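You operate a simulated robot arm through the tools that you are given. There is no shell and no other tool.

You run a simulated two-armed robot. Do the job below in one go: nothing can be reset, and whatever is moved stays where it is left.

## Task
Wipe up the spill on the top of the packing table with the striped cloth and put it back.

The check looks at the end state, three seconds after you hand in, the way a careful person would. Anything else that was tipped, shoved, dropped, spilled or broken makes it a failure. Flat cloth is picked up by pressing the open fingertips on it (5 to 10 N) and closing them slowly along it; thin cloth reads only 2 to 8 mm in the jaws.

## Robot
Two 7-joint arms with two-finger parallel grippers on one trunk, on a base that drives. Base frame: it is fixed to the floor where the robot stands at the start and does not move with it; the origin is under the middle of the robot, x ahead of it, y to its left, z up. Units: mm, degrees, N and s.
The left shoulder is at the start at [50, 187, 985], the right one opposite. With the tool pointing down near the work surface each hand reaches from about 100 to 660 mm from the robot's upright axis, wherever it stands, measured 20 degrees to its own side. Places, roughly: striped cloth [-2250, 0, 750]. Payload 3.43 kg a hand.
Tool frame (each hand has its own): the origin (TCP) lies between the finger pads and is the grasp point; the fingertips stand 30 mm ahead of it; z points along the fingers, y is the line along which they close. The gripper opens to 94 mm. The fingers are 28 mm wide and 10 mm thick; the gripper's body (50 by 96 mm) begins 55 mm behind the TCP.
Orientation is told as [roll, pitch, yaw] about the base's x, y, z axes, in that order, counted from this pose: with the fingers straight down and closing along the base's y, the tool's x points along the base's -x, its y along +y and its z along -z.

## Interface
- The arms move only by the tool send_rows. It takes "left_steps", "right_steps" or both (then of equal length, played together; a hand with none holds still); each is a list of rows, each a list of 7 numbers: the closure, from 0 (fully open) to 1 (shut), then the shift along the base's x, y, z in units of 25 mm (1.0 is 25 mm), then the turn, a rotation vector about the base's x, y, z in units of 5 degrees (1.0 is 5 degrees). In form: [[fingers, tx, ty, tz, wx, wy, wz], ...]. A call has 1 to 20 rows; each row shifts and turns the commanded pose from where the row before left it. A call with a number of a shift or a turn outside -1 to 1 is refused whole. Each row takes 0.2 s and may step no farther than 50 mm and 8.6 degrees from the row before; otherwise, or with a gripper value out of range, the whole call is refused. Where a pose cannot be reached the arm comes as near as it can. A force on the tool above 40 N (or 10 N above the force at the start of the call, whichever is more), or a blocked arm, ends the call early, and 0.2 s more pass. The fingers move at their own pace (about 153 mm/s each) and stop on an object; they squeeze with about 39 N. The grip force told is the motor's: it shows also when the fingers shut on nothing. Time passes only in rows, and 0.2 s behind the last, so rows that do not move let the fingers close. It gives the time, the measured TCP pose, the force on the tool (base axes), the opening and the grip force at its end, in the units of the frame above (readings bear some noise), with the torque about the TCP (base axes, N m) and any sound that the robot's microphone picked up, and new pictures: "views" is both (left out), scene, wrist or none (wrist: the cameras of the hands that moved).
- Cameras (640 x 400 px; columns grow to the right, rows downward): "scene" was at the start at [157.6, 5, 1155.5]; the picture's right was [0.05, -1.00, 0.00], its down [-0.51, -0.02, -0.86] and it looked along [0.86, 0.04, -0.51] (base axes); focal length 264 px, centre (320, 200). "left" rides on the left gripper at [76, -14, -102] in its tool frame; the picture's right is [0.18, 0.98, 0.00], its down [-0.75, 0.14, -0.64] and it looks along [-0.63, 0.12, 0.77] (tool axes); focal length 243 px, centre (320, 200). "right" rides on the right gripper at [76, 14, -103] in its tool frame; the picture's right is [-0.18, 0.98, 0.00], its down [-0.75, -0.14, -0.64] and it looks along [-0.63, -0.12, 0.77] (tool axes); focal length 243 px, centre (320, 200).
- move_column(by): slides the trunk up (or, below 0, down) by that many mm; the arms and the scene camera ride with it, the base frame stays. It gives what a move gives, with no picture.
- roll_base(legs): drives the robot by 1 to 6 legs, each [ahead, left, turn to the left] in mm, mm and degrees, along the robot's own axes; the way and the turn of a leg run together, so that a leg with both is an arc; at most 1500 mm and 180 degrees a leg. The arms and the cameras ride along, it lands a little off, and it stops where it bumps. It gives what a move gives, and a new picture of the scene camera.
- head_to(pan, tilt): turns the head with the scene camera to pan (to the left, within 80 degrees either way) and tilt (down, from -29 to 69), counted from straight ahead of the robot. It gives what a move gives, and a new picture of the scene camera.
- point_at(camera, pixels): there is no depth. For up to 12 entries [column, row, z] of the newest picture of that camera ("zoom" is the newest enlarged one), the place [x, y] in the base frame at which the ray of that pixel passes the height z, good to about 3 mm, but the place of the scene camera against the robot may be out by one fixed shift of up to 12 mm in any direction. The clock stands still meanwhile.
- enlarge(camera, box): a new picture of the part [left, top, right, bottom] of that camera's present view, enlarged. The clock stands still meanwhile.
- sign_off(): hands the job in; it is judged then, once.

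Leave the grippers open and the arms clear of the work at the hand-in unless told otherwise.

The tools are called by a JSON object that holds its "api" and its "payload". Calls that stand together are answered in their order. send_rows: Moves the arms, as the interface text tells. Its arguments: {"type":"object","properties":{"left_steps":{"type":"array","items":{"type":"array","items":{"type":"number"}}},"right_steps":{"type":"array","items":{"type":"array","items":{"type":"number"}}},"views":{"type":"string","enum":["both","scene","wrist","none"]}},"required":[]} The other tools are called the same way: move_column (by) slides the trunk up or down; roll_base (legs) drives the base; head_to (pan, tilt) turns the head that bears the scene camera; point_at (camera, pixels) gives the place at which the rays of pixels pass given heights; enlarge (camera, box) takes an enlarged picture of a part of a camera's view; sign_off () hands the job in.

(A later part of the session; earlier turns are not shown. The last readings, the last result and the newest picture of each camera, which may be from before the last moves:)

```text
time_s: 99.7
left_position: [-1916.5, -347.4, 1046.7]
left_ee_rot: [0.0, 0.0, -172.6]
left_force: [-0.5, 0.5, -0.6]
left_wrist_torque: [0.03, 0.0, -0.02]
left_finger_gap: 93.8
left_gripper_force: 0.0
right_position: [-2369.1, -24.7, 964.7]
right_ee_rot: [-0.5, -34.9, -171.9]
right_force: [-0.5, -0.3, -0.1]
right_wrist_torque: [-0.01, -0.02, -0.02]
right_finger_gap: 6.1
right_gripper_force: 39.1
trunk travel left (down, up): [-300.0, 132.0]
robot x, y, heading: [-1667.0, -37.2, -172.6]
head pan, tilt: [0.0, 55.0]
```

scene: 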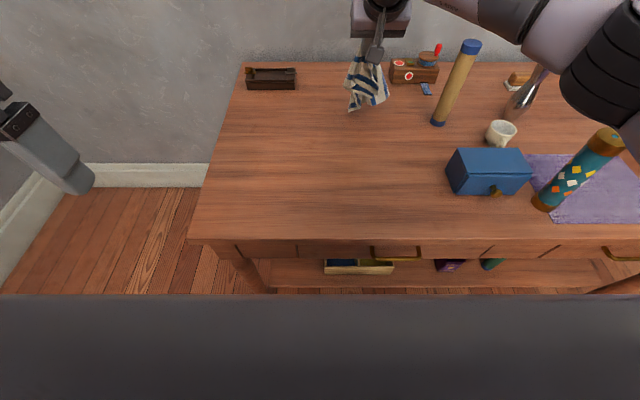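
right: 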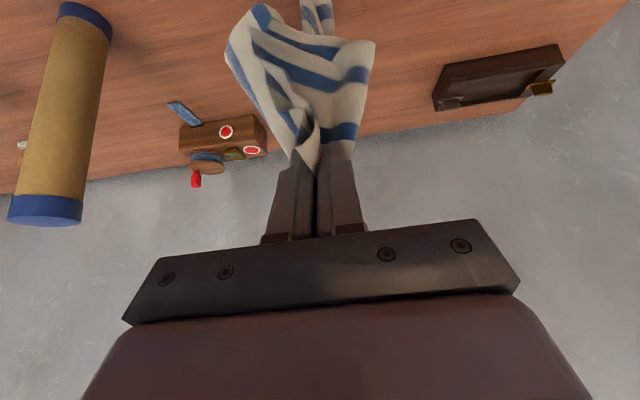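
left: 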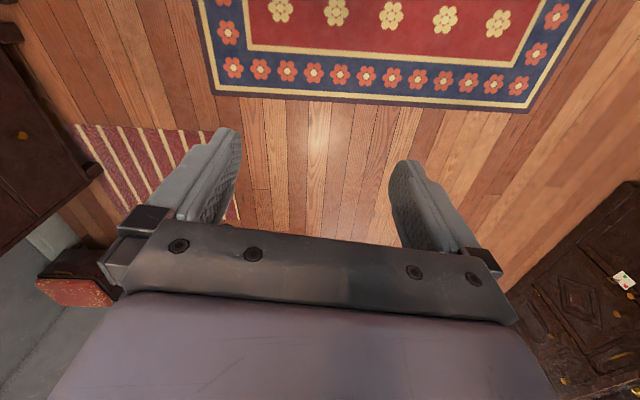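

Cloth nearly touching. I now lower along a slanting path back toward the original grip point, bringing the fingers upright on the way, stopping at z about 800.

{"api": "send_rows", "payload": {"right_steps": [[1, 0, 0, -0.6, 0, 0, 0], [1, 0, 0, -0.6, 0, 0, 0], [1, 0.4, 0.06, -0.4, 0, 0, 0], [1, 0.4, 0.06, -0.4, 0, 0, 0], [1, 0.4, 0.06, -0.4, 0.064, -0.5, 0], [1, 0.4, 0.06, -0.4, 0.064, -0.5, 0], [1, 0.4, 0.06, -0.4, 0.064, -0.5, 0], [1, 0.4, 0.06, -0.4, 0.064, -0.5, 0], [1, 0.4, 0.06, -0.4, 0.064, -0.5, 0], [1, 0.4, 0.06, -0.4, 0.064, -0.5, 0]], "views": "both"}}

```text
time_s: 101.9
left_position: [-1917.3, -347.8, 1046.9]
left_ee_rot: [0.0, 0.0, -172.6]
left_force: [-1.1, -0.6, -0.1]
left_wrist_torque: [-0.07, -0.01, 0.0]
left_finger_gap: 94.1
left_gripper_force: 0.1
right_position: [-2289.7, -11.8, 855.3]
right_ee_rot: [-0.2, -19.8, -171.9]
right_force: [-0.9, 2.2, -0.4]
right_wrist_torque: [-0.04, 0.0, -0.04]
right_finger_gap: 6.5
right_gripper_force: 38.6
trunk travel left (down, up): [-300.0, 132.0]
robot x, y, heading: [-1667.3, -37.2, -172.7]
head pan, tilt: [0.0, 55.0]
```

scene: 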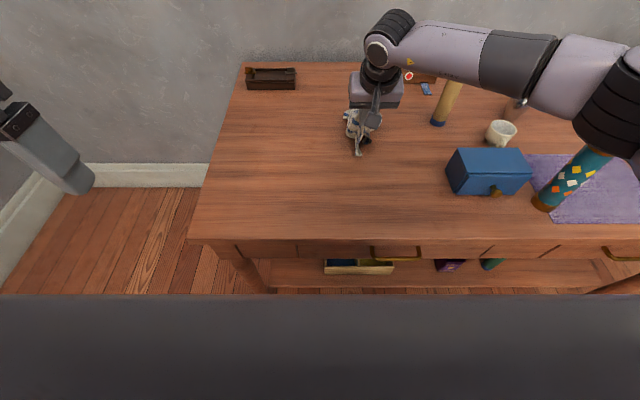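
right: 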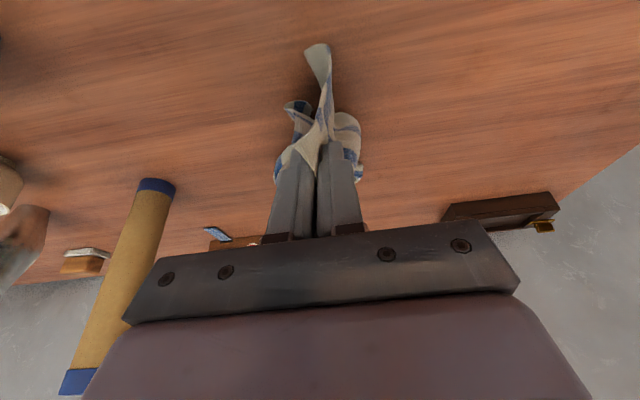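

The cloth trails ahead of the fingers. I continue the slanting path to the grip point, upright at the end.

{"api": "send_rows", "payload": {"right_steps": [[1, 0.41, 0.06, -0.34, 0.056, -0.44, 0], [1, 0.41, 0.06, -0.34, 0.056, -0.44, 0], [1, 0.41, 0.06, -0.34, 0.056, -0.44, 0], [1, 0.41, 0.06, -0.34, 0.056, -0.44, 0], [1, 0.41, 0.06, -0.34, 0.056, -0.44, 0], [1, 0.41, 0.06, -0.34, 0.056, -0.44, 0], [1, 0.41, 0.06, -0.34, 0.056, -0.44, 0], [1, 0.41, 0.06, -0.34, 0.056, -0.44, 0], [1, 0.41, 0.06, -0.3, 0.056, -0.44, 0], [1, 0, 0, 0, 0, 0, 0]], "views": "both"}}

{"api": "enlarge", "payload": {"camera": "scene", "box": [280, 60, 460, 180]}}

```text
time_s: 104.1
left_position: [-1917.3, -347.7, 1046.4]
left_ee_rot: [0.0, 0.0, -172.6]
left_force: [-0.3, -0.4, -0.1]
left_wrist_torque: [-0.01, -0.02, 0.02]
left_finger_gap: 94.2
left_gripper_force: 0.1
right_position: [-2196.2, 0.1, 779.9]
right_ee_rot: [0.2, 0.3, -172.0]
right_force: [0.3, 0.1, -1.0]
right_wrist_torque: [-0.01, 0.0, -0.01]
right_finger_gap: 6.3
right_gripper_force: 39.2
trunk travel left (down, up): [-300.0, 132.0]
robot x, y, heading: [-1670.6, -34.3, -172.8]
head pan, tilt: [0.0, 55.0]
```

scene: 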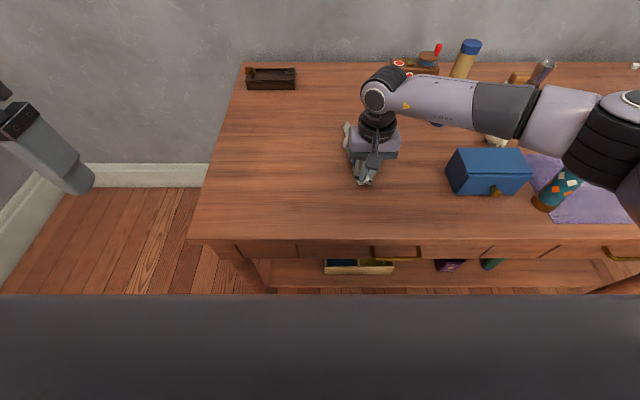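
right: 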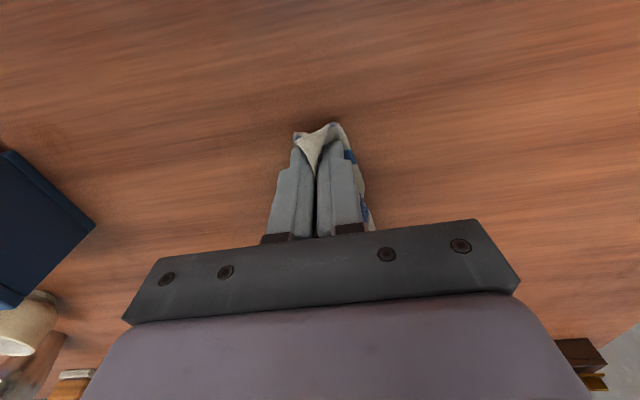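

```text
3.33 times, centred on (370, 120) of scene
```

zoom: 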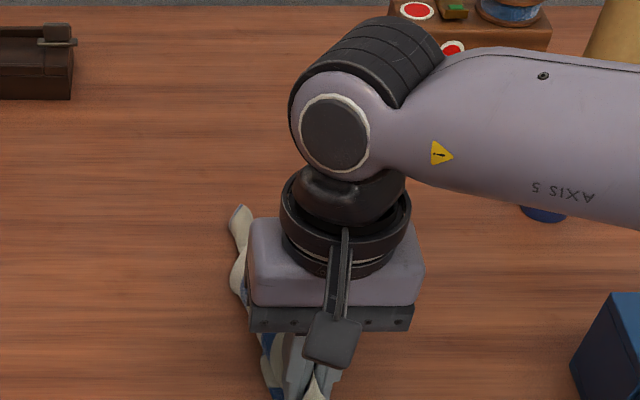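

The cloth lies as a narrow trail behind the fingers. I press lightly and open slowly so the fingers spread it.

{"api": "send_rows", "payload": {"right_steps": [[1, 0, 0, -0.15, 0, 0, 0], [1, 0, 0, -0.1, 0, 0, 0], [1, 0, 0, 0, 0, 0, 0]], "views": "none"}}

```text
time_s: 104.9
left_position: [-1916.9, -348.4, 1046.5]
left_ee_rot: [0.1, 0.1, -172.6]
left_force: [0.5, 0.4, -0.1]
left_wrist_torque: [0.0, -0.02, 0.01]
left_finger_gap: 93.9
left_gripper_force: 0.1
right_position: [-2197.1, -0.8, 774.0]
right_ee_rot: [0.0, 0.1, -172.0]
right_force: [-0.4, 0.2, 1.9]
right_wrist_torque: [-0.01, -0.02, -0.01]
right_finger_gap: 6.5
right_gripper_force: 39.0
trunk travel left (down, up): [-300.0, 132.0]
robot x, y, heading: [-1665.2, -33.8, -172.8]
head pan, tilt: [0.0, 55.0]
```

About 2 N; a touch lower and then open slowly.

{"api": "send_rows", "payload": {"right_steps": [[1, 0, 0, -0.08, 0, 0, 0], [0.92, 0, 0, 0, 0, 0, 0], [0.85, 0, 0, 0, 0, 0, 0], [0.78, 0, 0, 0, 0, 0, 0], [0.7, 0, 0, 0, 0, 0, 0], [0.62, 0, 0, 0, 0, 0, 0], [0.54, 0, 0, 0, 0, 0, 0], [0.46, 0, 0, 0, 0, 0, 0], [0.38, 0, 0, 0, 0, 0, 0], [0.3, 0, 0, 0, 0, 0, 0], [0.22, 0, 0, 0, 0, 0, 0], [0.14, 0, 0, 0, 0, 0, 0], [0.06, 0, 0, 0, 0, 0, 0], [0, 0, 0, 0, 0, 0, 0], [0, 0, 0, 0, 0, 0, 0]], "views": "wrist"}}

```text
time_s: 108.1
left_position: [-1916.7, -347.0, 1046.5]
left_ee_rot: [0.0, 0.0, -172.5]
left_force: [0.8, 0.6, 0.1]
left_wrist_torque: [0.01, -0.04, 0.0]
left_finger_gap: 93.9
left_gripper_force: 0.0
right_position: [-2196.0, -0.0, 771.7]
right_ee_rot: [0.0, 0.1, -172.0]
right_force: [0.4, 1.2, 4.4]
right_wrist_torque: [-0.22, -0.02, -0.05]
right_finger_gap: 93.2
right_gripper_force: 0.0
trunk travel left (down, up): [-300.0, 132.0]
robot x, y, heading: [-1670.1, -40.0, -172.5]
head pan, tilt: [0.0, 55.0]
```

right: 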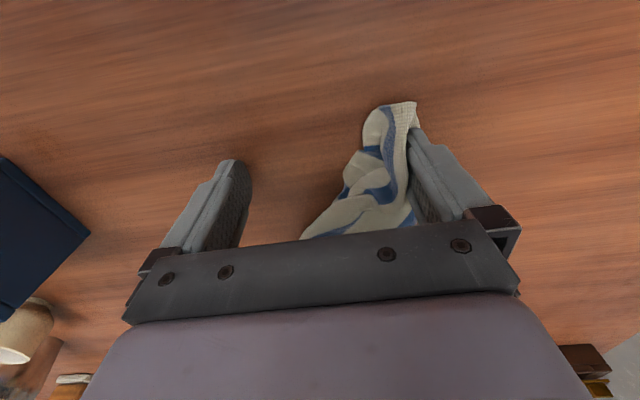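

The fingers are open; I lift slowly and look at how the cloth lies.

{"api": "send_rows", "payload": {"right_steps": [[0, 0, 0, 0.3, 0, 0, 0], [0, 0, 0, 0.5, 0, 0, 0], [0, 0, 0, 0.8, 0, 0, 0], [0, 0, 0, 1, 0, 0, 0], [0, 0, 0, 1, 0, 0, 0], [0, 0, 0, 1, 0, 0, 0], [0, 0.5, 0, 1, 0, 0, 0], [0, 0.8, 0, 1, 0, 0, 0], [0, 0.8, 0, 1, 0, 0, 0], [0, 0.8, 0.3, 0, 0, 0, 0], [0, 0.8, 0.3, 0, 0, 0, 0], [0, 0.8, 0.3, 0, 0, 0, 0]], "views": "both"}}

{"api": "enlarge", "payload": {"camera": "scene", "box": [270, 80, 450, 200]}}

```text
time_s: 110.7
left_position: [-1916.7, -348.2, 1045.2]
left_ee_rot: [0.0, 0.1, -172.6]
left_force: [0.2, 0.5, -0.2]
left_wrist_torque: [0.0, 0.05, -0.03]
left_finger_gap: 94.3
left_gripper_force: 0.0
right_position: [-2084.2, 23.2, 959.6]
right_ee_rot: [0.0, 0.1, -172.0]
right_force: [0.1, 0.4, -0.1]
right_wrist_torque: [0.01, 0.0, 0.01]
right_finger_gap: 94.1
right_gripper_force: 0.1
trunk travel left (down, up): [-300.0, 132.0]
robot x, y, heading: [-1673.9, -36.9, -172.4]
head pan, tilt: [0.0, 55.0]
```

scene: 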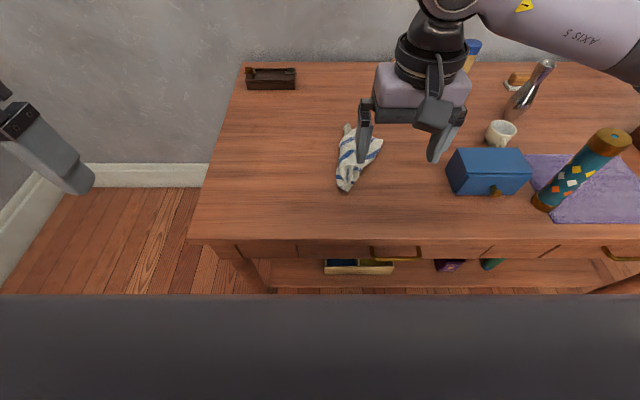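
right: 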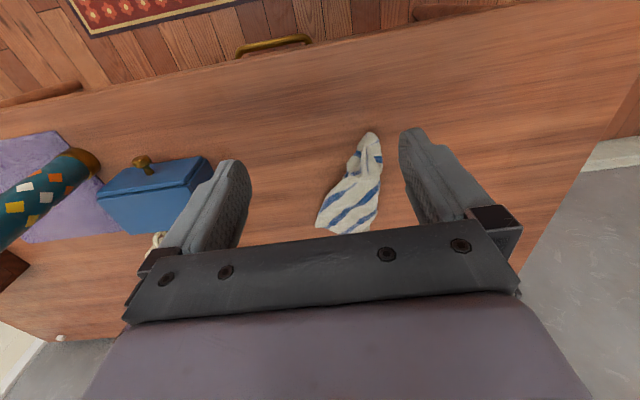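

```text
3.33 times, centred on (360, 140) of scene
```

zoom: 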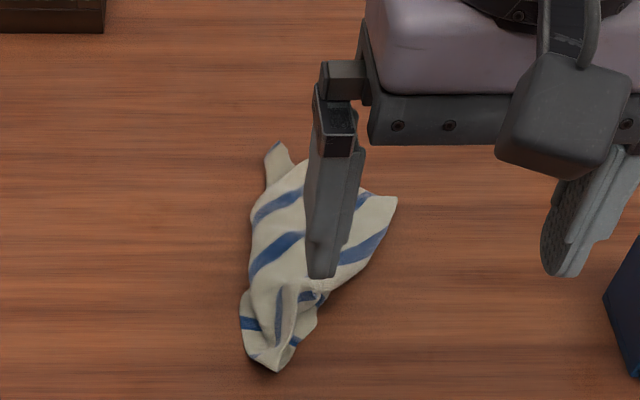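

The cloth is back in place but crumpled. I move the right hand aside to see it well and judge whether to smooth it.

{"api": "send_rows", "payload": {"right_steps": [[0, 0.9, 0.6, 0.5, 0, 0, 0], [0, 0.9, 0.9, 0.5, 0, 0, 0], [0, 0.9, 0.9, 0.5, 0, 0, 0], [0, 0.5, 0.9, 0.5, 0, 0, 0], [0, 0, 0, 0, 0, 0, 0]], "views": "both"}}

{"api": "enlarge", "payload": {"camera": "scene", "box": [290, 100, 440, 200]}}

{"api": "point_at", "payload": {"camera": "zoom", "pixels": [[320, 200, 742]]}}

```text
time_s: 111.9
left_position: [-1918.1, -347.8, 1046.1]
left_ee_rot: [0.0, 0.0, -172.7]
left_force: [-0.2, -1.2, -1.2]
left_wrist_torque: [0.04, 0.0, 0.01]
left_finger_gap: 93.8
left_gripper_force: 0.1
right_position: [-2005.7, 105.5, 1012.3]
right_ee_rot: [0.1, 0.1, -171.9]
right_force: [1.0, 1.2, -0.2]
right_wrist_torque: [0.01, -0.04, 0.01]
right_finger_gap: 93.8
right_gripper_force: 0.0
trunk travel left (down, up): [-300.0, 132.0]
robot x, y, heading: [-1672.3, -33.2, -172.5]
head pan, tilt: [0.0, 55.0]
```

scene: 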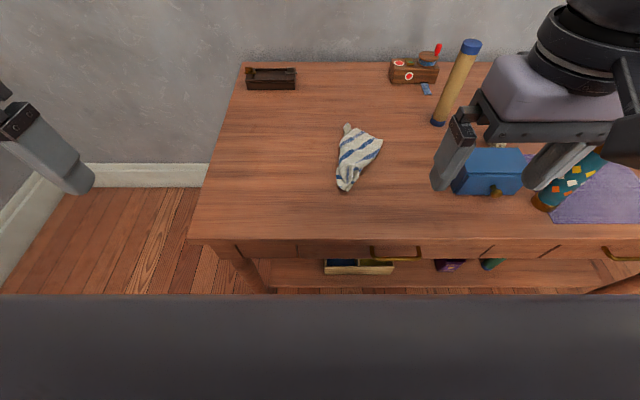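
right: 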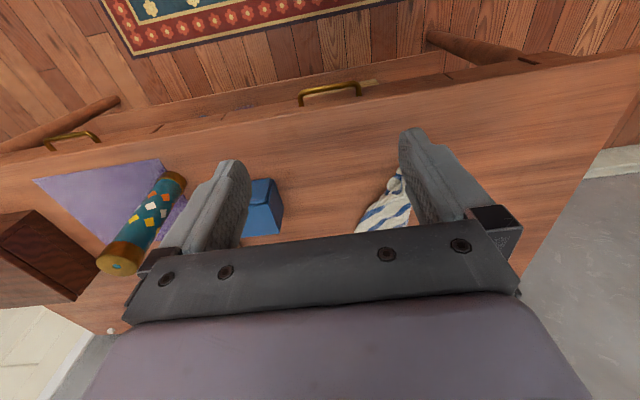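

```text
4.00 times, centred on (365, 150) of scene
```

zoom: 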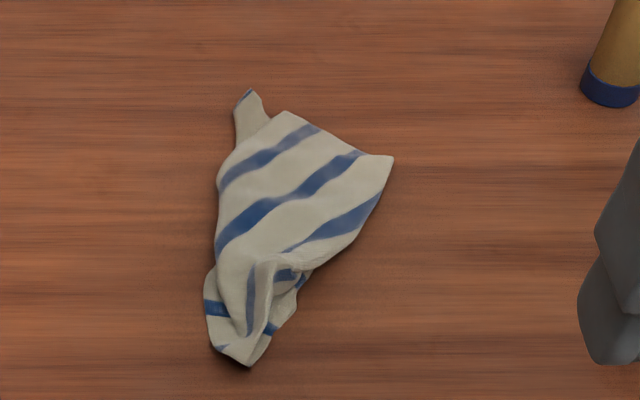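

```text
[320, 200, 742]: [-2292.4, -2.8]
```

The cloth's middle is close to its old place, but it is bunched. I measure its tips and the table edge to see whether I can spread it with both hands.

{"api": "point_at", "payload": {"camera": "zoom", "pixels": [[250, 97, 745], [390, 158, 745], [245, 358, 745], [275, 230, 745], [285, 115, 745], [210, 300, 745]]}}

{"api": "point_at", "payload": {"camera": "scene", "pixels": [[192, 238, 742], [300, 239, 742], [400, 240, 742], [438, 124, 742], [467, 44, 950]]}}

{"api": "enlarge", "payload": {"camera": "scene", "box": [180, 200, 480, 300]}}

```text
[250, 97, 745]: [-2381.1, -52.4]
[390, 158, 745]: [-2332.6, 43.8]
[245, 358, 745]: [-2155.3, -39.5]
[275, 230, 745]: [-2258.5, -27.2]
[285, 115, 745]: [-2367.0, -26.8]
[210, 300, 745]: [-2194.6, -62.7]
```

```text
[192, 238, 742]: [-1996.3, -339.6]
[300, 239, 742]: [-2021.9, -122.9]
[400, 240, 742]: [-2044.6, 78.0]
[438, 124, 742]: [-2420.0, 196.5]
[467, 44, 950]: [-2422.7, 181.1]
```

```text
2.13 times, centred on (330, 250) of scene
```

zoom: 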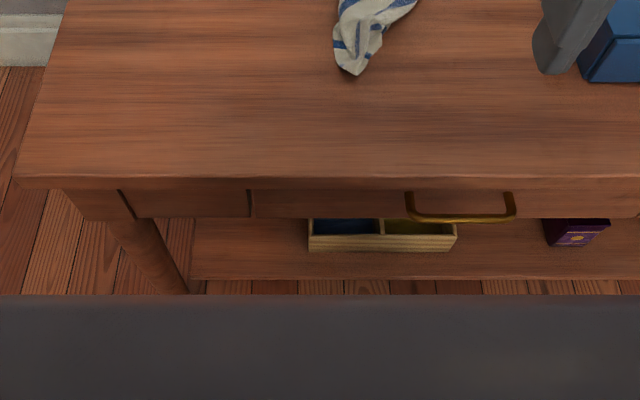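

The cloth spans its old depth exactly (x about -2160 to -2386) and only lacks width. I'll try to pull its far-right corner (about (-2338,41)) outward with the right hand, fingers half open and tilted forward for reach.

{"api": "send_rows", "payload": {"right_steps": [[0.2, -0.9, -0.24, 0, 0, 0, 0], [0.45, -1, -0.24, 0, 0, 0, 0], [0.45, -1, -0.24, 0, 0, 0, 0], [0.45, -1, -0.24, 0, -0.13, 0.99, 0], [0.45, -1, -0.24, 0, -0.13, 0.99, 0], [0.45, -1, -0.24, 0, -0.13, 0.99, 0], [0.45, -1, -0.24, 0, -0.13, 0.99, 0], [0.45, -1, -0.24, -0.5, -0.13, 0.99, 0], [0.45, -1, -0.24, -1, -0.13, 0.99, 0], [0.45, -1, -0.24, -1, -0.13, 0.99, 0], [0.45, -1, -0.24, -1, 0, 0, 0], [0.45, -1, -0.24, -1, 0, 0, 0], [0.45, -0.6, -0.24, -1, 0, 0, 0], [0.45, 0, 0, -1, 0, 0, 0], [0.45, 0, 0, -0.6, 0, 0, 0]], "views": "both"}}

{"api": "enlarge", "payload": {"camera": "scene", "box": [290, 60, 470, 180]}}

```text
time_s: 115.1
left_position: [-1917.3, -347.7, 1047.5]
left_ee_rot: [0.0, 0.0, -172.5]
left_force: [-1.0, -0.5, 0.0]
left_wrist_torque: [0.01, -0.01, -0.02]
left_finger_gap: 93.8
left_gripper_force: 0.2
right_position: [-2315.5, 27.3, 834.7]
right_ee_rot: [-0.3, -34.8, -171.8]
right_force: [0.4, 0.2, -0.6]
right_wrist_torque: [-0.03, 0.0, 0.0]
right_finger_gap: 51.5
right_gripper_force: 0.2
trunk travel left (down, up): [-300.0, 132.0]
robot x, y, heading: [-1668.2, -32.7, -172.7]
head pan, tilt: [0.0, 55.0]
```

scene: 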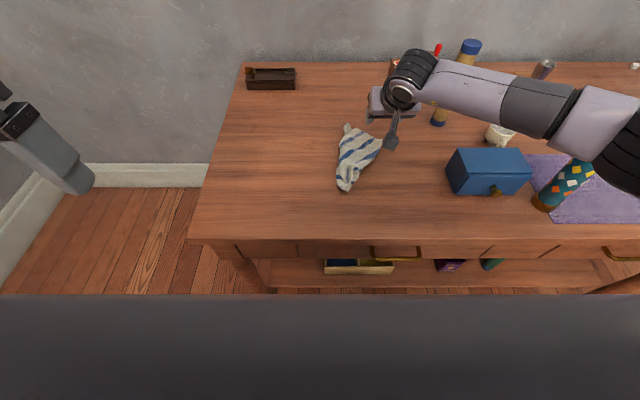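
right: 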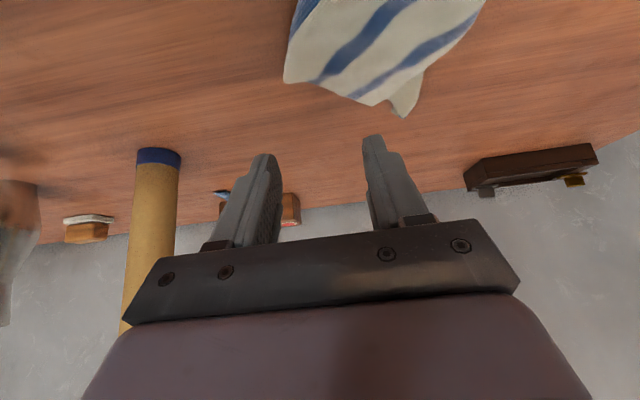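

```text
3.33 times, centred on (380, 120) of scene
```

zoom: 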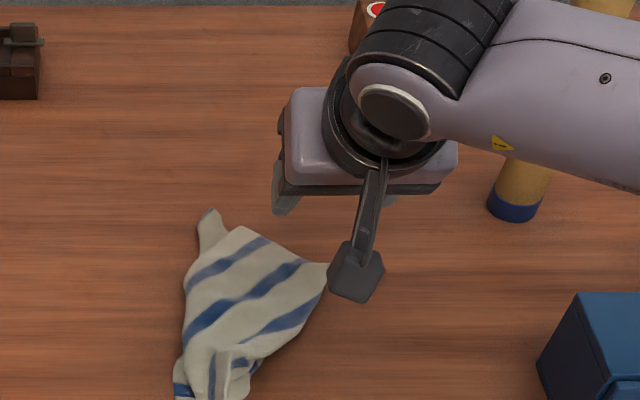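

The wrist picture shows the far-right corner at (287,80) and the tail at (405,113). I measure them.

{"api": "point_at", "payload": {"camera": "right", "pixels": [[287, 80, 744], [405, 113, 744], [375, 104, 744], [485, 5, 744]]}}

```text
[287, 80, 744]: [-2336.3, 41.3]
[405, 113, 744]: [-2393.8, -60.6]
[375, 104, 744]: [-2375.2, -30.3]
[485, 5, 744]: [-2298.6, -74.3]
```

I narrow the fingers a bit, centre the tips just inside the corner at about (-2328,8) and lower to near contact.

{"api": "send_rows", "payload": {"right_steps": [[0.62, 0.16, -0.35, -0.3, 0, 0, 0], [0.62, 0, -0.35, -0.7, 0, 0, 0], [0.62, 0, 0, -0.7, 0, 0, 0], [0.62, 0, 0, -0.5, 0, 0, 0], [0.62, 0, 0, -0.2, 0, 0, 0], [0.62, 0, 0, 0, 0, 0, 0]], "views": "wrist"}}

```text
time_s: 116.5
left_position: [-1916.5, -348.3, 1046.9]
left_ee_rot: [0.0, -0.1, -172.6]
left_force: [-0.7, 0.7, 0.0]
left_wrist_torque: [-0.01, 0.03, 0.0]
left_finger_gap: 94.0
left_gripper_force: 0.1
right_position: [-2313.0, 9.3, 774.6]
right_ee_rot: [-0.3, -35.0, -172.0]
right_force: [-0.1, -0.2, 6.2]
right_wrist_torque: [-0.13, 0.01, 0.02]
right_finger_gap: 35.8
right_gripper_force: 0.1
trunk travel left (down, up): [-300.0, 132.0]
robot x, y, heading: [-1667.4, -37.0, -172.8]
head pan, tilt: [0.0, 55.0]
```

right: 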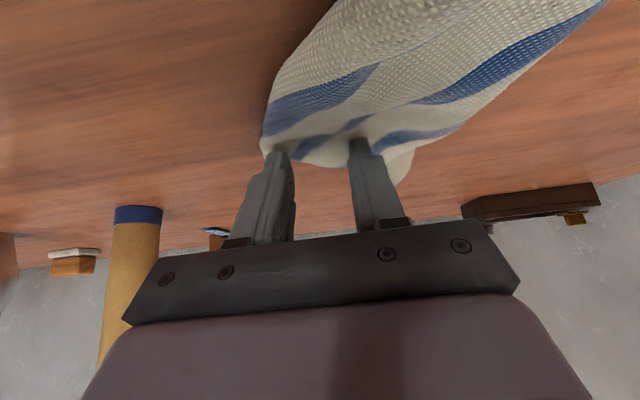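

Contact with 6 N, both tips on the cloth near the corner. I close slowly.

{"api": "send_rows", "payload": {"right_steps": [[0.66, 0, 0, 0, 0, 0, 0], [0.7, 0, 0, 0, 0, 0, 0], [0.74, 0, 0, 0, 0, 0, 0], [0.78, 0, 0, 0, 0, 0, 0], [0.82, 0, 0, 0, 0, 0, 0], [0.86, 0, 0, 0, 0, 0, 0], [0.9, 0, 0, 0, 0, 0, 0], [0.94, 0, 0, 0, 0, 0, 0], [0.98, 0, 0, 0, 0, 0, 0], [1, 0, 0, 0, 0, 0, 0], [1, 0, 0, 0, 0, 0, 0]], "views": "wrist"}}

```text
time_s: 118.9
left_position: [-1916.3, -347.5, 1047.3]
left_ee_rot: [0.0, -0.1, -172.7]
left_force: [0.0, -0.4, 0.4]
left_wrist_torque: [0.03, -0.02, 0.06]
left_finger_gap: 93.9
left_gripper_force: 0.1
right_position: [-2312.8, 10.4, 775.7]
right_ee_rot: [-0.3, -35.0, -171.8]
right_force: [0.4, -1.6, 8.9]
right_wrist_torque: [-0.05, 0.02, 0.03]
right_finger_gap: 1.6
right_gripper_force: 36.6
trunk travel left (down, up): [-300.0, 132.0]
robot x, y, heading: [-1667.6, -37.1, -172.7]
head pan, tilt: [0.0, 55.0]
```

right: 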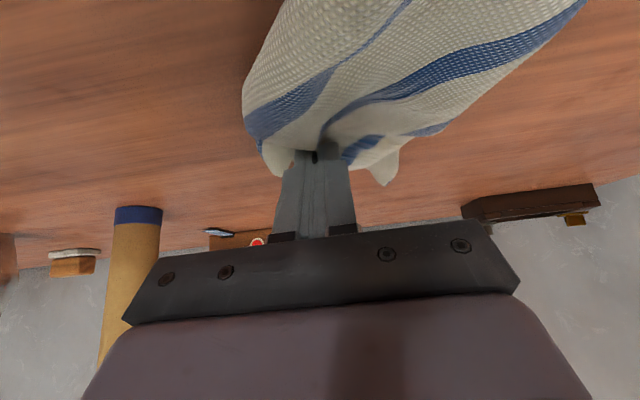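

The gap reads 1.6 mm, so the hold is doubtful. I lift 15 mm and go right 20 mm to see whether the corner follows.

{"api": "send_rows", "payload": {"right_steps": [[1, 0, 0, 0.3, 0, 0, 0], [1, 0, 0, 0.3, 0, 0, 0], [1, -0.05, 0.4, 0, 0, 0, 0], [1, -0.05, 0.4, 0, 0, 0, 0], [1, 0, 0, 0, 0, 0, 0]], "views": "wrist"}}

```text
time_s: 120.1
left_position: [-1917.0, -348.2, 1045.9]
left_ee_rot: [0.0, 0.0, -172.6]
left_force: [-0.6, 1.0, 0.5]
left_wrist_torque: [-0.04, -0.04, -0.03]
left_finger_gap: 93.9
left_gripper_force: 0.1
right_position: [-2313.2, 29.5, 790.3]
right_ee_rot: [-0.3, -34.9, -171.9]
right_force: [0.1, -0.1, 0.2]
right_wrist_torque: [-0.03, 0.0, -0.01]
right_finger_gap: 1.7
right_gripper_force: 36.9
trunk travel left (down, up): [-300.0, 132.0]
robot x, y, heading: [-1667.2, -34.3, -172.6]
head pan, tilt: [0.0, 55.0]
```

right: 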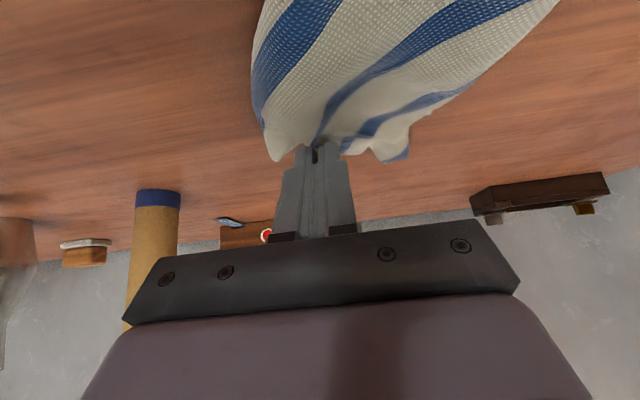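

The corner follows the fingers. I drag it further right by about 60 mm, slowly, well short of the tan tube.

{"api": "send_rows", "payload": {"right_steps": [[1, -0.1, 0.35, 0, 0, 0, 0], [1, -0.1, 0.35, 0, 0, 0, 0], [1, -0.1, 0.35, 0, 0, 0, 0], [1, -0.1, 0.35, 0, 0, 0, 0], [1, -0.1, 0.35, 0, 0, 0, 0], [1, -0.1, 0.35, 0, 0, 0, 0], [1, -0.1, 0.35, 0, 0, 0, 0]], "views": "both"}}

{"api": "enlarge", "payload": {"camera": "scene", "box": [290, 60, 470, 180]}}

```text
time_s: 121.7
left_position: [-1917.2, -347.4, 1045.9]
left_ee_rot: [0.0, -0.1, -172.8]
left_force: [-0.4, -0.3, -1.0]
left_wrist_torque: [0.0, 0.03, 0.02]
left_finger_gap: 93.8
left_gripper_force: 0.1
right_position: [-2332.7, 91.3, 789.2]
right_ee_rot: [-0.3, -34.8, -171.9]
right_force: [0.9, 0.2, 0.9]
right_wrist_torque: [-0.04, 0.02, 0.0]
right_finger_gap: 1.8
right_gripper_force: 36.3
trunk travel left (down, up): [-300.0, 132.0]
robot x, y, heading: [-1667.5, -35.1, -172.8]
head pan, tilt: [0.0, 55.0]
```

scene: 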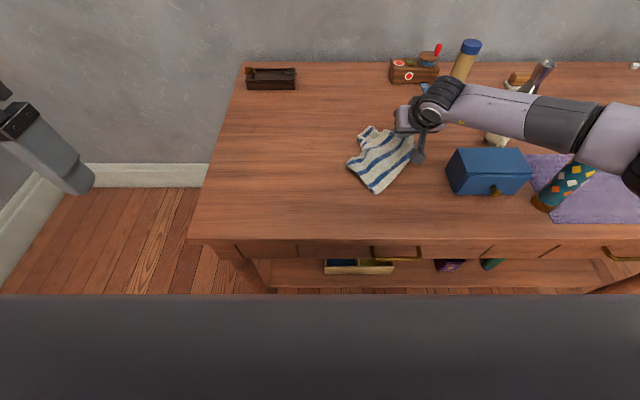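
right: 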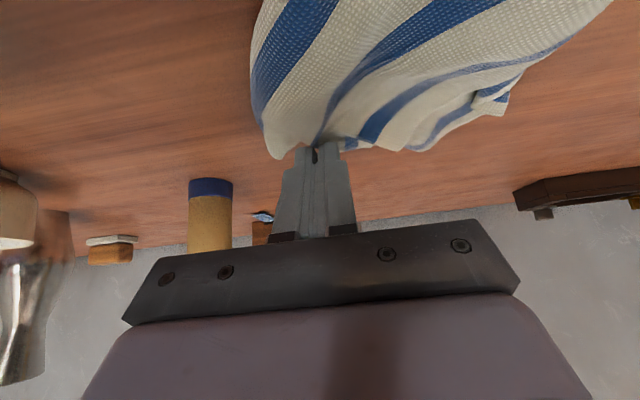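

```text
3.33 times, centred on (380, 120) of scene
```

zoom: 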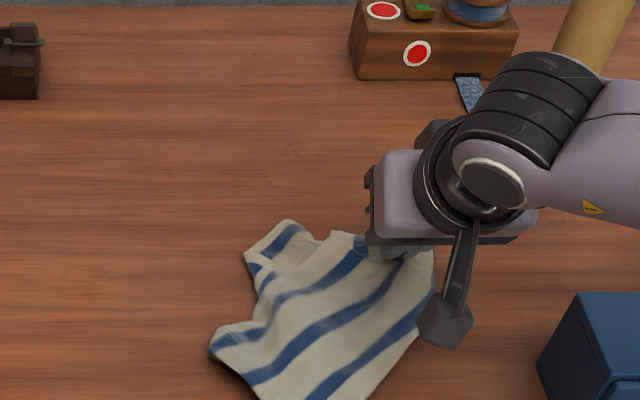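

It unfolded a lot. I enlarge the cloth to see the remaining folds.

{"api": "enlarge", "payload": {"camera": "scene", "box": [315, 105, 450, 205]}}

{"api": "point_at", "payload": {"camera": "scene", "pixels": [[377, 193, 745], [349, 166, 745], [366, 128, 745], [412, 150, 745], [355, 157, 745]]}}

```text
4.00 times, centred on (382, 155) of scene
```

zoom: 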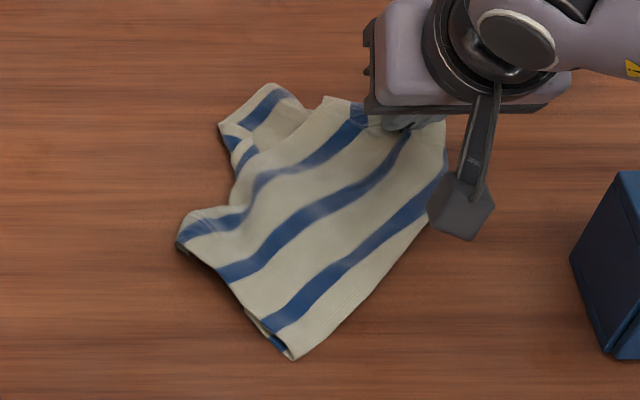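

```text
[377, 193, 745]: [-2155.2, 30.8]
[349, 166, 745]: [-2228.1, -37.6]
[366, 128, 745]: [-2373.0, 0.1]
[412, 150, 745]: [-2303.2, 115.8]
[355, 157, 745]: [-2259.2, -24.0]
```

The left part is now folded under the right part, its corner peeking out at the upper left. I set the held corner down and release it, then lift to look.

{"api": "send_rows", "payload": {"right_steps": [[1, -0.3, 0, -0.3, 0, 0, 0], [1, -0.3, 0, -0.2, 0, 0, 0], [0.95, 0, 0, 0, 0, 0, 0], [0.85, 0, 0, 0, 0, 0, 0], [0.75, 0, 0, 0, 0, 0, 0], [0.65, 0, 0, 0, 0, 0, 0], [0.6, 0, 0, 0.2, 0, 0, 0], [0.6, 0, 0, 0.5, 0, 0, 0], [0.6, 0, 0, 0.8, 0, 0, 0], [0.6, 0, 0, 0.8, 0, 0, 0], [0.6, 0.5, -0.5, 0.8, 0, 0, 0], [0.6, 0.5, -0.5, 0.8, 0, 0, 0]], "views": "both"}}

{"api": "enlarge", "payload": {"camera": "scene", "box": [315, 105, 450, 205]}}

```text
time_s: 124.3
left_position: [-1916.9, -348.1, 1045.5]
left_ee_rot: [0.0, 0.0, -172.5]
left_force: [0.1, 0.0, 0.8]
left_wrist_torque: [-0.04, 0.01, 0.03]
left_finger_gap: 94.1
left_gripper_force: 0.1
right_position: [-2319.6, 68.8, 876.8]
right_ee_rot: [-0.5, -34.8, -171.9]
right_force: [0.0, 0.1, -0.5]
right_wrist_torque: [0.01, 0.0, 0.01]
right_finger_gap: 37.6
right_gripper_force: 0.1
trunk travel left (down, up): [-300.0, 132.0]
robot x, y, heading: [-1666.1, -33.4, -172.6]
head pan, tilt: [0.0, 55.0]
```

scene: 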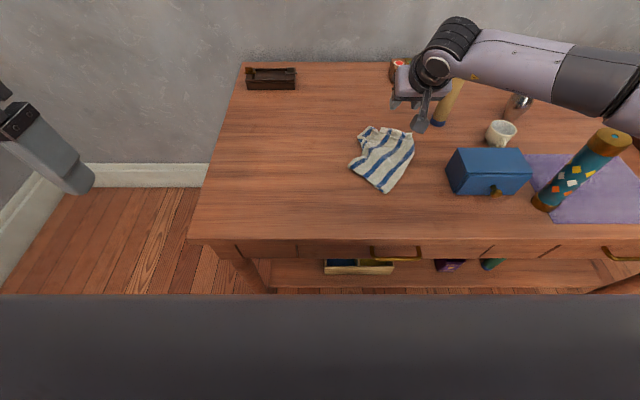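
right: 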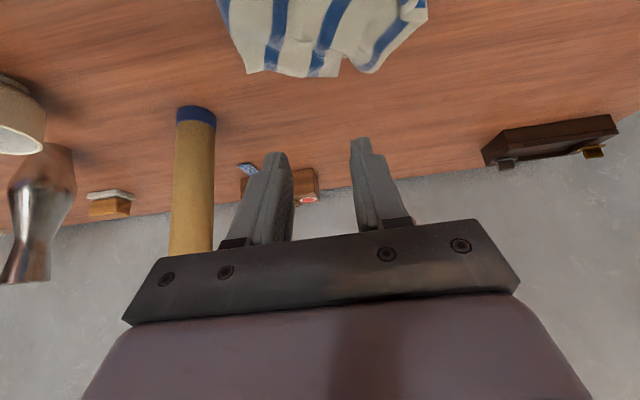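

```text
4.00 times, centred on (382, 155) of scene
```

zoom: 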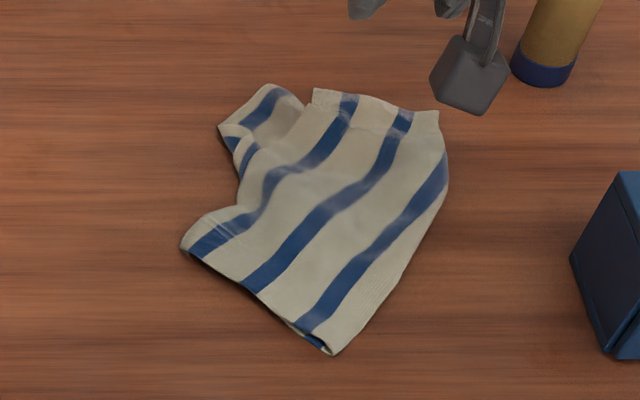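

The right half now lies flat; the left half is folded under with a piece peeking out at zoom (250,115). I measure that piece and the corners.

{"api": "point_at", "payload": {"camera": "zoom", "pixels": [[250, 115, 744], [222, 127, 744], [270, 86, 744], [438, 112, 744], [333, 352, 744], [183, 248, 744], [312, 90, 744], [240, 175, 744]]}}

```text
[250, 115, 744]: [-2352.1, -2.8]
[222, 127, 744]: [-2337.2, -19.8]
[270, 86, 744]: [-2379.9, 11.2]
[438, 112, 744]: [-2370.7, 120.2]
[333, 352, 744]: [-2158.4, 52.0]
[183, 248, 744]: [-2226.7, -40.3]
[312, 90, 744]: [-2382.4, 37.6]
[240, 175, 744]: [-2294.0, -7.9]
```

I place the half-open fingers over the peeking piece (tips at about (-2353,-6)) and lower to light contact.

{"api": "send_rows", "payload": {"right_steps": [[0.62, -0.2, -0.97, 0, 0, 0, 0], [0.62, -0.2, -0.97, 0, 0, 0, 0], [0.62, -0.25, -0.97, 0, 0, 0, 0], [0.62, 0, 0, -1, 0, 0, 0], [0.62, 0, 0, -1, 0, 0, 0], [0.62, 0, 0, -1, 0, 0, 0], [0.62, 0, 0, -0.7, 0, 0, 0], [0.62, 0, 0, 0, 0, 0, 0]], "views": "wrist"}}

```text
time_s: 126.1
left_position: [-1916.5, -348.9, 1046.4]
left_ee_rot: [0.0, 0.0, -172.7]
left_force: [0.0, -0.6, 0.0]
left_wrist_torque: [0.0, 0.0, 0.0]
left_finger_gap: 93.8
left_gripper_force: 0.1
right_position: [-2339.7, -5.8, 782.6]
right_ee_rot: [-0.3, -34.9, -171.9]
right_force: [-0.5, -1.7, -0.9]
right_wrist_torque: [0.02, -0.01, 0.0]
right_finger_gap: 35.8
right_gripper_force: 0.1
trunk travel left (down, up): [-300.0, 132.0]
robot x, y, heading: [-1667.6, -37.3, -172.7]
head pan, tilt: [0.0, 55.0]
```

right: 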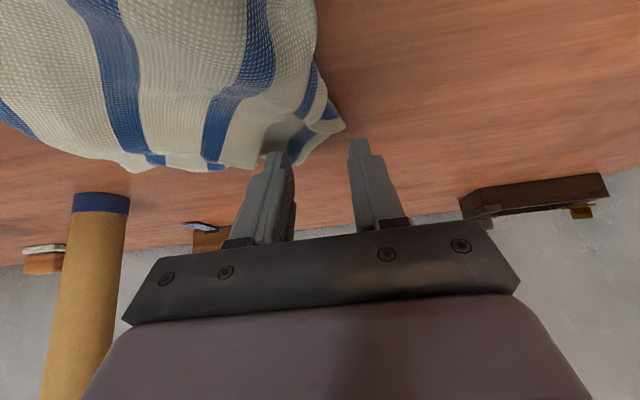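

The peeking tip is at (342,128), so my fingers are a little too far left and far; I measure to correct.

{"api": "point_at", "payload": {"camera": "right", "pixels": [[342, 128, 744], [300, 160, 744], [315, 65, 744], [275, 155, 758], [358, 142, 758]]}}

```text
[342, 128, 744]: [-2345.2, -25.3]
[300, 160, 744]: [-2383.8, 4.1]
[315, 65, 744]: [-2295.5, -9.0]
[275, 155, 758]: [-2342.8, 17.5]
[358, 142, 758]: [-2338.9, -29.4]
```

I shift 12 mm farther and 8 mm right, narrow the gap, and touch down.

{"api": "send_rows", "payload": {"right_steps": [[0.72, -0.48, 0.3, 0, 0, 0, 0], [0.72, 0, 0, -0.2, 0, 0, 0], [0.72, 0, 0, -0.1, 0, 0, 0], [0.72, 0, 0, 0, 0, 0, 0]], "views": "wrist"}}

```text
time_s: 127.1
left_position: [-1916.6, -348.1, 1046.0]
left_ee_rot: [-0.1, 0.0, -172.5]
left_force: [0.6, -0.7, 0.7]
left_wrist_torque: [0.02, 0.01, -0.01]
left_finger_gap: 93.9
left_gripper_force: 0.0
right_position: [-2350.9, 1.4, 775.3]
right_ee_rot: [-0.3, -34.8, -171.8]
right_force: [0.1, -0.3, -0.5]
right_wrist_torque: [0.03, 0.02, -0.03]
right_finger_gap: 26.2
right_gripper_force: 0.0
trunk travel left (down, up): [-300.0, 132.0]
robot x, y, heading: [-1671.4, -35.3, -172.6]
head pan, tilt: [0.0, 55.0]
```

right: 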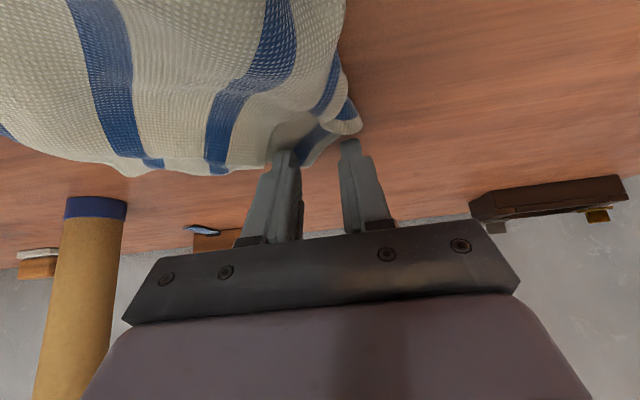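

No contact yet at 775; lower in small steps.

{"api": "send_rows", "payload": {"right_steps": [[0.72, 0, 0, -0.08, 0, 0, 0], [0.72, 0, 0, -0.08, 0, 0, 0], [0.72, 0, 0, 0, 0, 0, 0]], "views": "none"}}

```text
time_s: 127.9
left_position: [-1915.5, -348.5, 1046.6]
left_ee_rot: [0.0, -0.1, -172.6]
left_force: [0.2, -0.1, 0.9]
left_wrist_torque: [-0.01, 0.02, 0.0]
left_finger_gap: 94.1
left_gripper_force: 0.1
right_position: [-2351.0, 1.0, 773.6]
right_ee_rot: [-0.2, -35.1, -171.8]
right_force: [4.3, 0.2, 14.8]
right_wrist_torque: [-0.13, -0.05, 0.03]
right_finger_gap: 26.8
right_gripper_force: 0.0
trunk travel left (down, up): [-300.0, 132.0]
robot x, y, heading: [-1668.5, -37.4, -172.9]
head pan, tilt: [0.0, 55.0]
```

15 N; I ease off slightly and close slowly.

{"api": "send_rows", "payload": {"right_steps": [[0.75, 0, 0, 0.04, 0, 0, 0], [0.78, 0, 0, 0, 0, 0, 0], [0.81, 0, 0, 0, 0, 0, 0], [0.84, 0, 0, 0, 0, 0, 0], [0.87, 0, 0, 0, 0, 0, 0], [0.9, 0, 0, 0, 0, 0, 0], [0.93, 0, 0, 0, 0, 0, 0], [0.96, 0, 0, 0, 0, 0, 0], [1, 0, 0, 0, 0, 0, 0], [1, 0, 0, 0, 0, 0, 0]], "views": "wrist"}}

```text
time_s: 130.1
left_position: [-1915.3, -348.6, 1046.6]
left_ee_rot: [0.1, -0.2, -172.6]
left_force: [-0.3, 0.6, 0.0]
left_wrist_torque: [0.02, 0.01, -0.04]
left_finger_gap: 93.7
left_gripper_force: 0.1
right_position: [-2350.4, 0.9, 773.1]
right_ee_rot: [-0.3, -34.9, -171.7]
right_force: [1.1, -1.2, 14.7]
right_wrist_torque: [-0.09, 0.02, 0.02]
right_finger_gap: 1.7
right_gripper_force: 36.2
trunk travel left (down, up): [-300.0, 132.0]
robot x, y, heading: [-1669.0, -35.4, -172.8]
head pan, tilt: [0.0, 55.0]
```

right: 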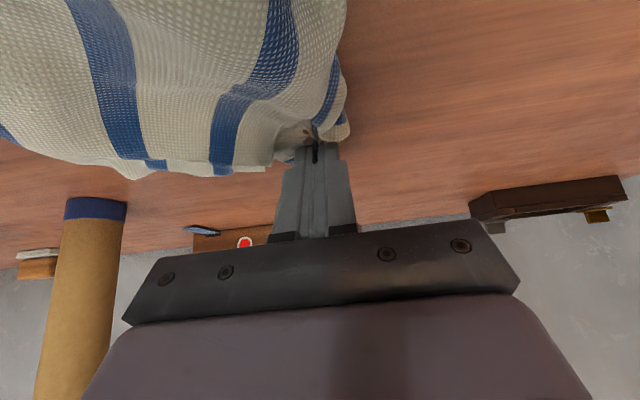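

Gripped similarly to before. I lift 8 mm and draw it left about 45 mm, then look.

{"api": "send_rows", "payload": {"right_steps": [[1, 0, 0, 0.3, 0, 0, 0], [1, 0.05, -0.3, 0.05, 0, 0, 0], [1, 0.05, -0.3, 0, 0, 0, 0], [1, 0.05, -0.3, 0, 0, 0, 0], [1, 0.05, -0.3, 0, 0, 0, 0], [1, 0.05, -0.3, 0, 0, 0, 0], [1, 0.05, -0.3, 0, 0, 0, 0], [1, 0, 0, 0, 0, 0, 0]], "views": "both"}}

{"api": "enlarge", "payload": {"camera": "scene", "box": [315, 105, 450, 205]}}

```text
time_s: 131.9
left_position: [-1918.0, -347.8, 1045.7]
left_ee_rot: [-0.1, 0.1, -172.6]
left_force: [-1.0, -0.1, -0.1]
left_wrist_torque: [-0.02, -0.02, 0.01]
left_finger_gap: 93.9
left_gripper_force: 0.0
right_position: [-2344.0, -44.5, 780.9]
right_ee_rot: [-0.3, -34.8, -171.9]
right_force: [0.5, 0.8, -0.5]
right_wrist_torque: [0.02, 0.0, 0.0]
right_finger_gap: 1.8
right_gripper_force: 36.0
trunk travel left (down, up): [-300.0, 132.0]
robot x, y, heading: [-1670.7, -39.3, -172.8]
head pan, tilt: [0.0, 55.0]
```

scene: 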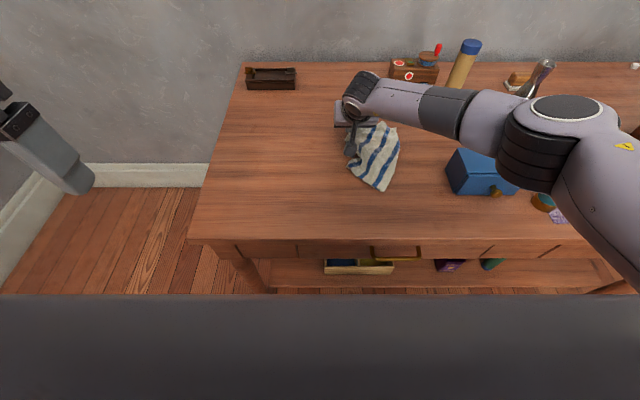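
right: 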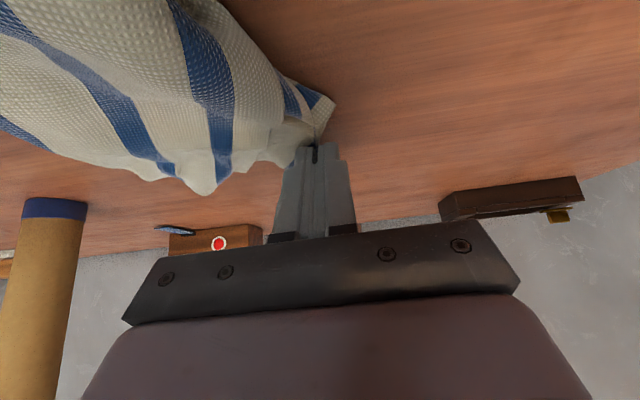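

```text
4.00 times, centred on (382, 155) of scene
```

zoom: 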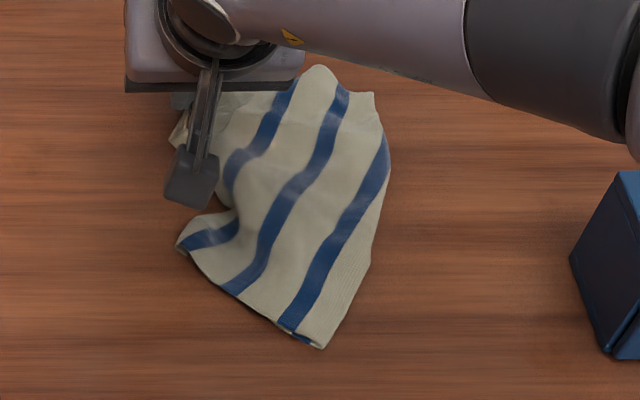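

The whole far part swung left without unfolding. A better way: lift the held piece high so the folded-under part peels out, like turning a page, while the right part stays on the table. I lift 110 mm and look.

{"api": "send_rows", "payload": {"right_steps": [[1, 0, 0.1, 0.5, 0, 0, 0], [1, 0, 0.1, 0.6, 0, 0, 0], [1, 0, 0, 0.6, 0, 0, 0], [1, 0, 0, 0.6, 0, 0, 0], [1, 0, 0, 0.6, 0, 0, 0], [1, 0, 0, 0.6, 0, 0, 0], [1, 0, 0, 0.6, 0, 0, 0], [1, 0, 0, 0.3, 0, 0, 0], [1, 0, 0, 0, 0, 0, 0]], "views": "both"}}

{"api": "enlarge", "payload": {"camera": "scene", "box": [285, 80, 450, 205]}}

```text
time_s: 133.9
left_position: [-1918.0, -349.4, 1046.6]
left_ee_rot: [0.0, 0.0, -172.6]
left_force: [-0.4, 0.6, -0.1]
left_wrist_torque: [0.0, 0.0, 0.03]
left_finger_gap: 94.0
left_gripper_force: 0.0
right_position: [-2342.7, -39.8, 890.4]
right_ee_rot: [-0.3, -34.9, -171.8]
right_force: [-0.1, 1.3, 0.1]
right_wrist_torque: [0.02, -0.02, 0.0]
right_finger_gap: 1.8
right_gripper_force: 36.3
trunk travel left (down, up): [-300.0, 132.0]
robot x, y, heading: [-1672.7, -36.9, -172.9]
head pan, tilt: [0.0, 55.0]
```

scene: 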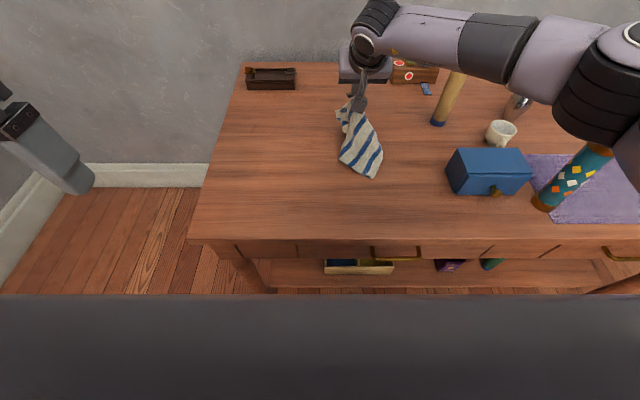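
right: 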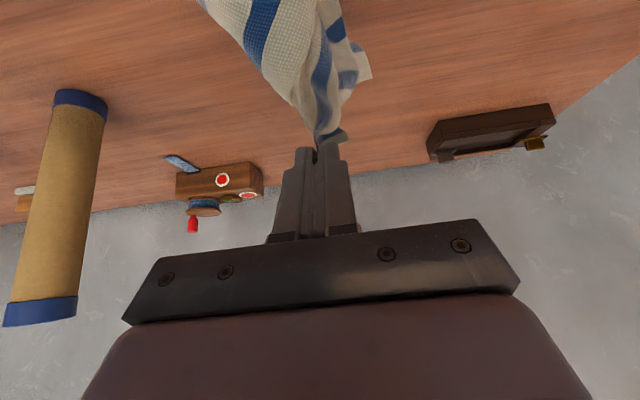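

```text
3.20 times, centred on (368, 142) of scene
```

zoom: 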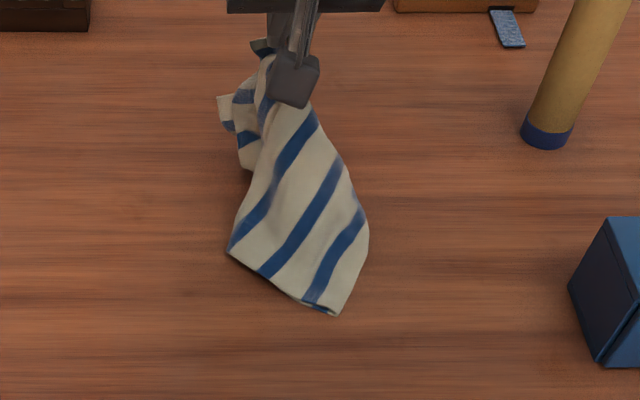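

The fold has opened into a hanging flap. I now move left about 75 mm while lowering, to lay this part out to the left.

{"api": "send_rows", "payload": {"right_steps": [[1, 0, -0.4, 0, 0, 0, 0], [1, 0, -0.4, -0.2, 0, 0, 0], [1, 0, -0.4, -0.4, 0, 0, 0], [1, 0, -0.4, -0.5, 0, 0, 0], [1, 0, -0.4, -0.6, 0, 0, 0], [1, 0, -0.4, -0.6, 0, 0, 0], [1, 0, -0.4, -0.7, 0, 0, 0], [1, 0, -0.3, -0.7, 0, 0, 0], [1, 0, 0, -0.4, 0, 0, 0], [1, 0, 0, 0, 0, 0, 0]], "views": "both"}}

{"api": "enlarge", "payload": {"camera": "scene", "box": [285, 80, 450, 205]}}

```text
time_s: 136.1
left_position: [-1916.9, -347.4, 1047.2]
left_ee_rot: [0.1, 0.1, -172.6]
left_force: [-0.1, 0.5, -0.1]
left_wrist_torque: [-0.01, 0.01, 0.03]
left_finger_gap: 94.2
left_gripper_force: 0.1
right_position: [-2348.7, -98.8, 788.8]
right_ee_rot: [-0.6, -35.1, -173.0]
right_force: [0.7, 0.5, 0.4]
right_wrist_torque: [-0.01, -0.02, -0.01]
right_finger_gap: 1.7
right_gripper_force: 36.7
right hand out of reach, approached as far as the arm can: row 8
trunk travel left (down, up): [-300.0, 132.0]
robot x, y, heading: [-1668.0, -33.8, -172.6]
head pan, tilt: [0.0, 55.0]
```

scene: 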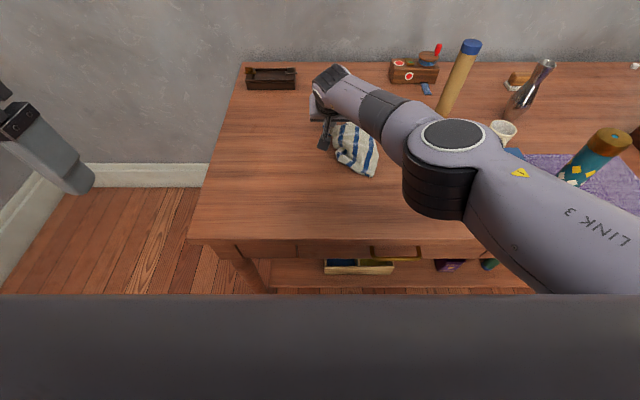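
right: 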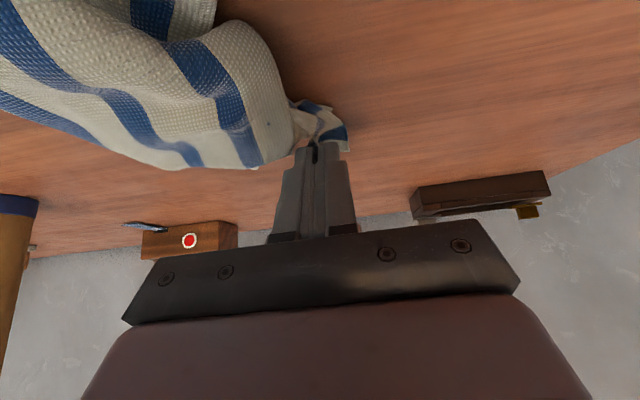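

```text
3.20 times, centred on (368, 142) of scene
```

zoom: 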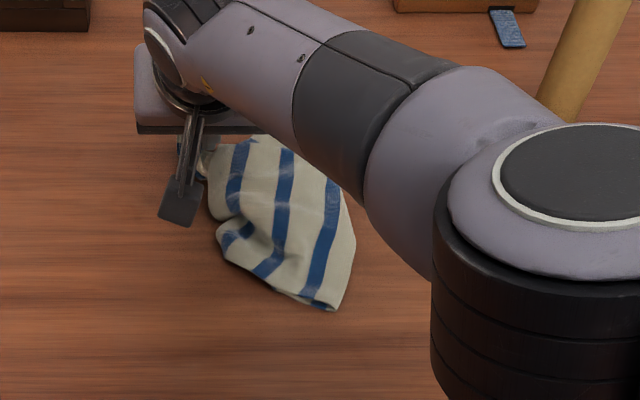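

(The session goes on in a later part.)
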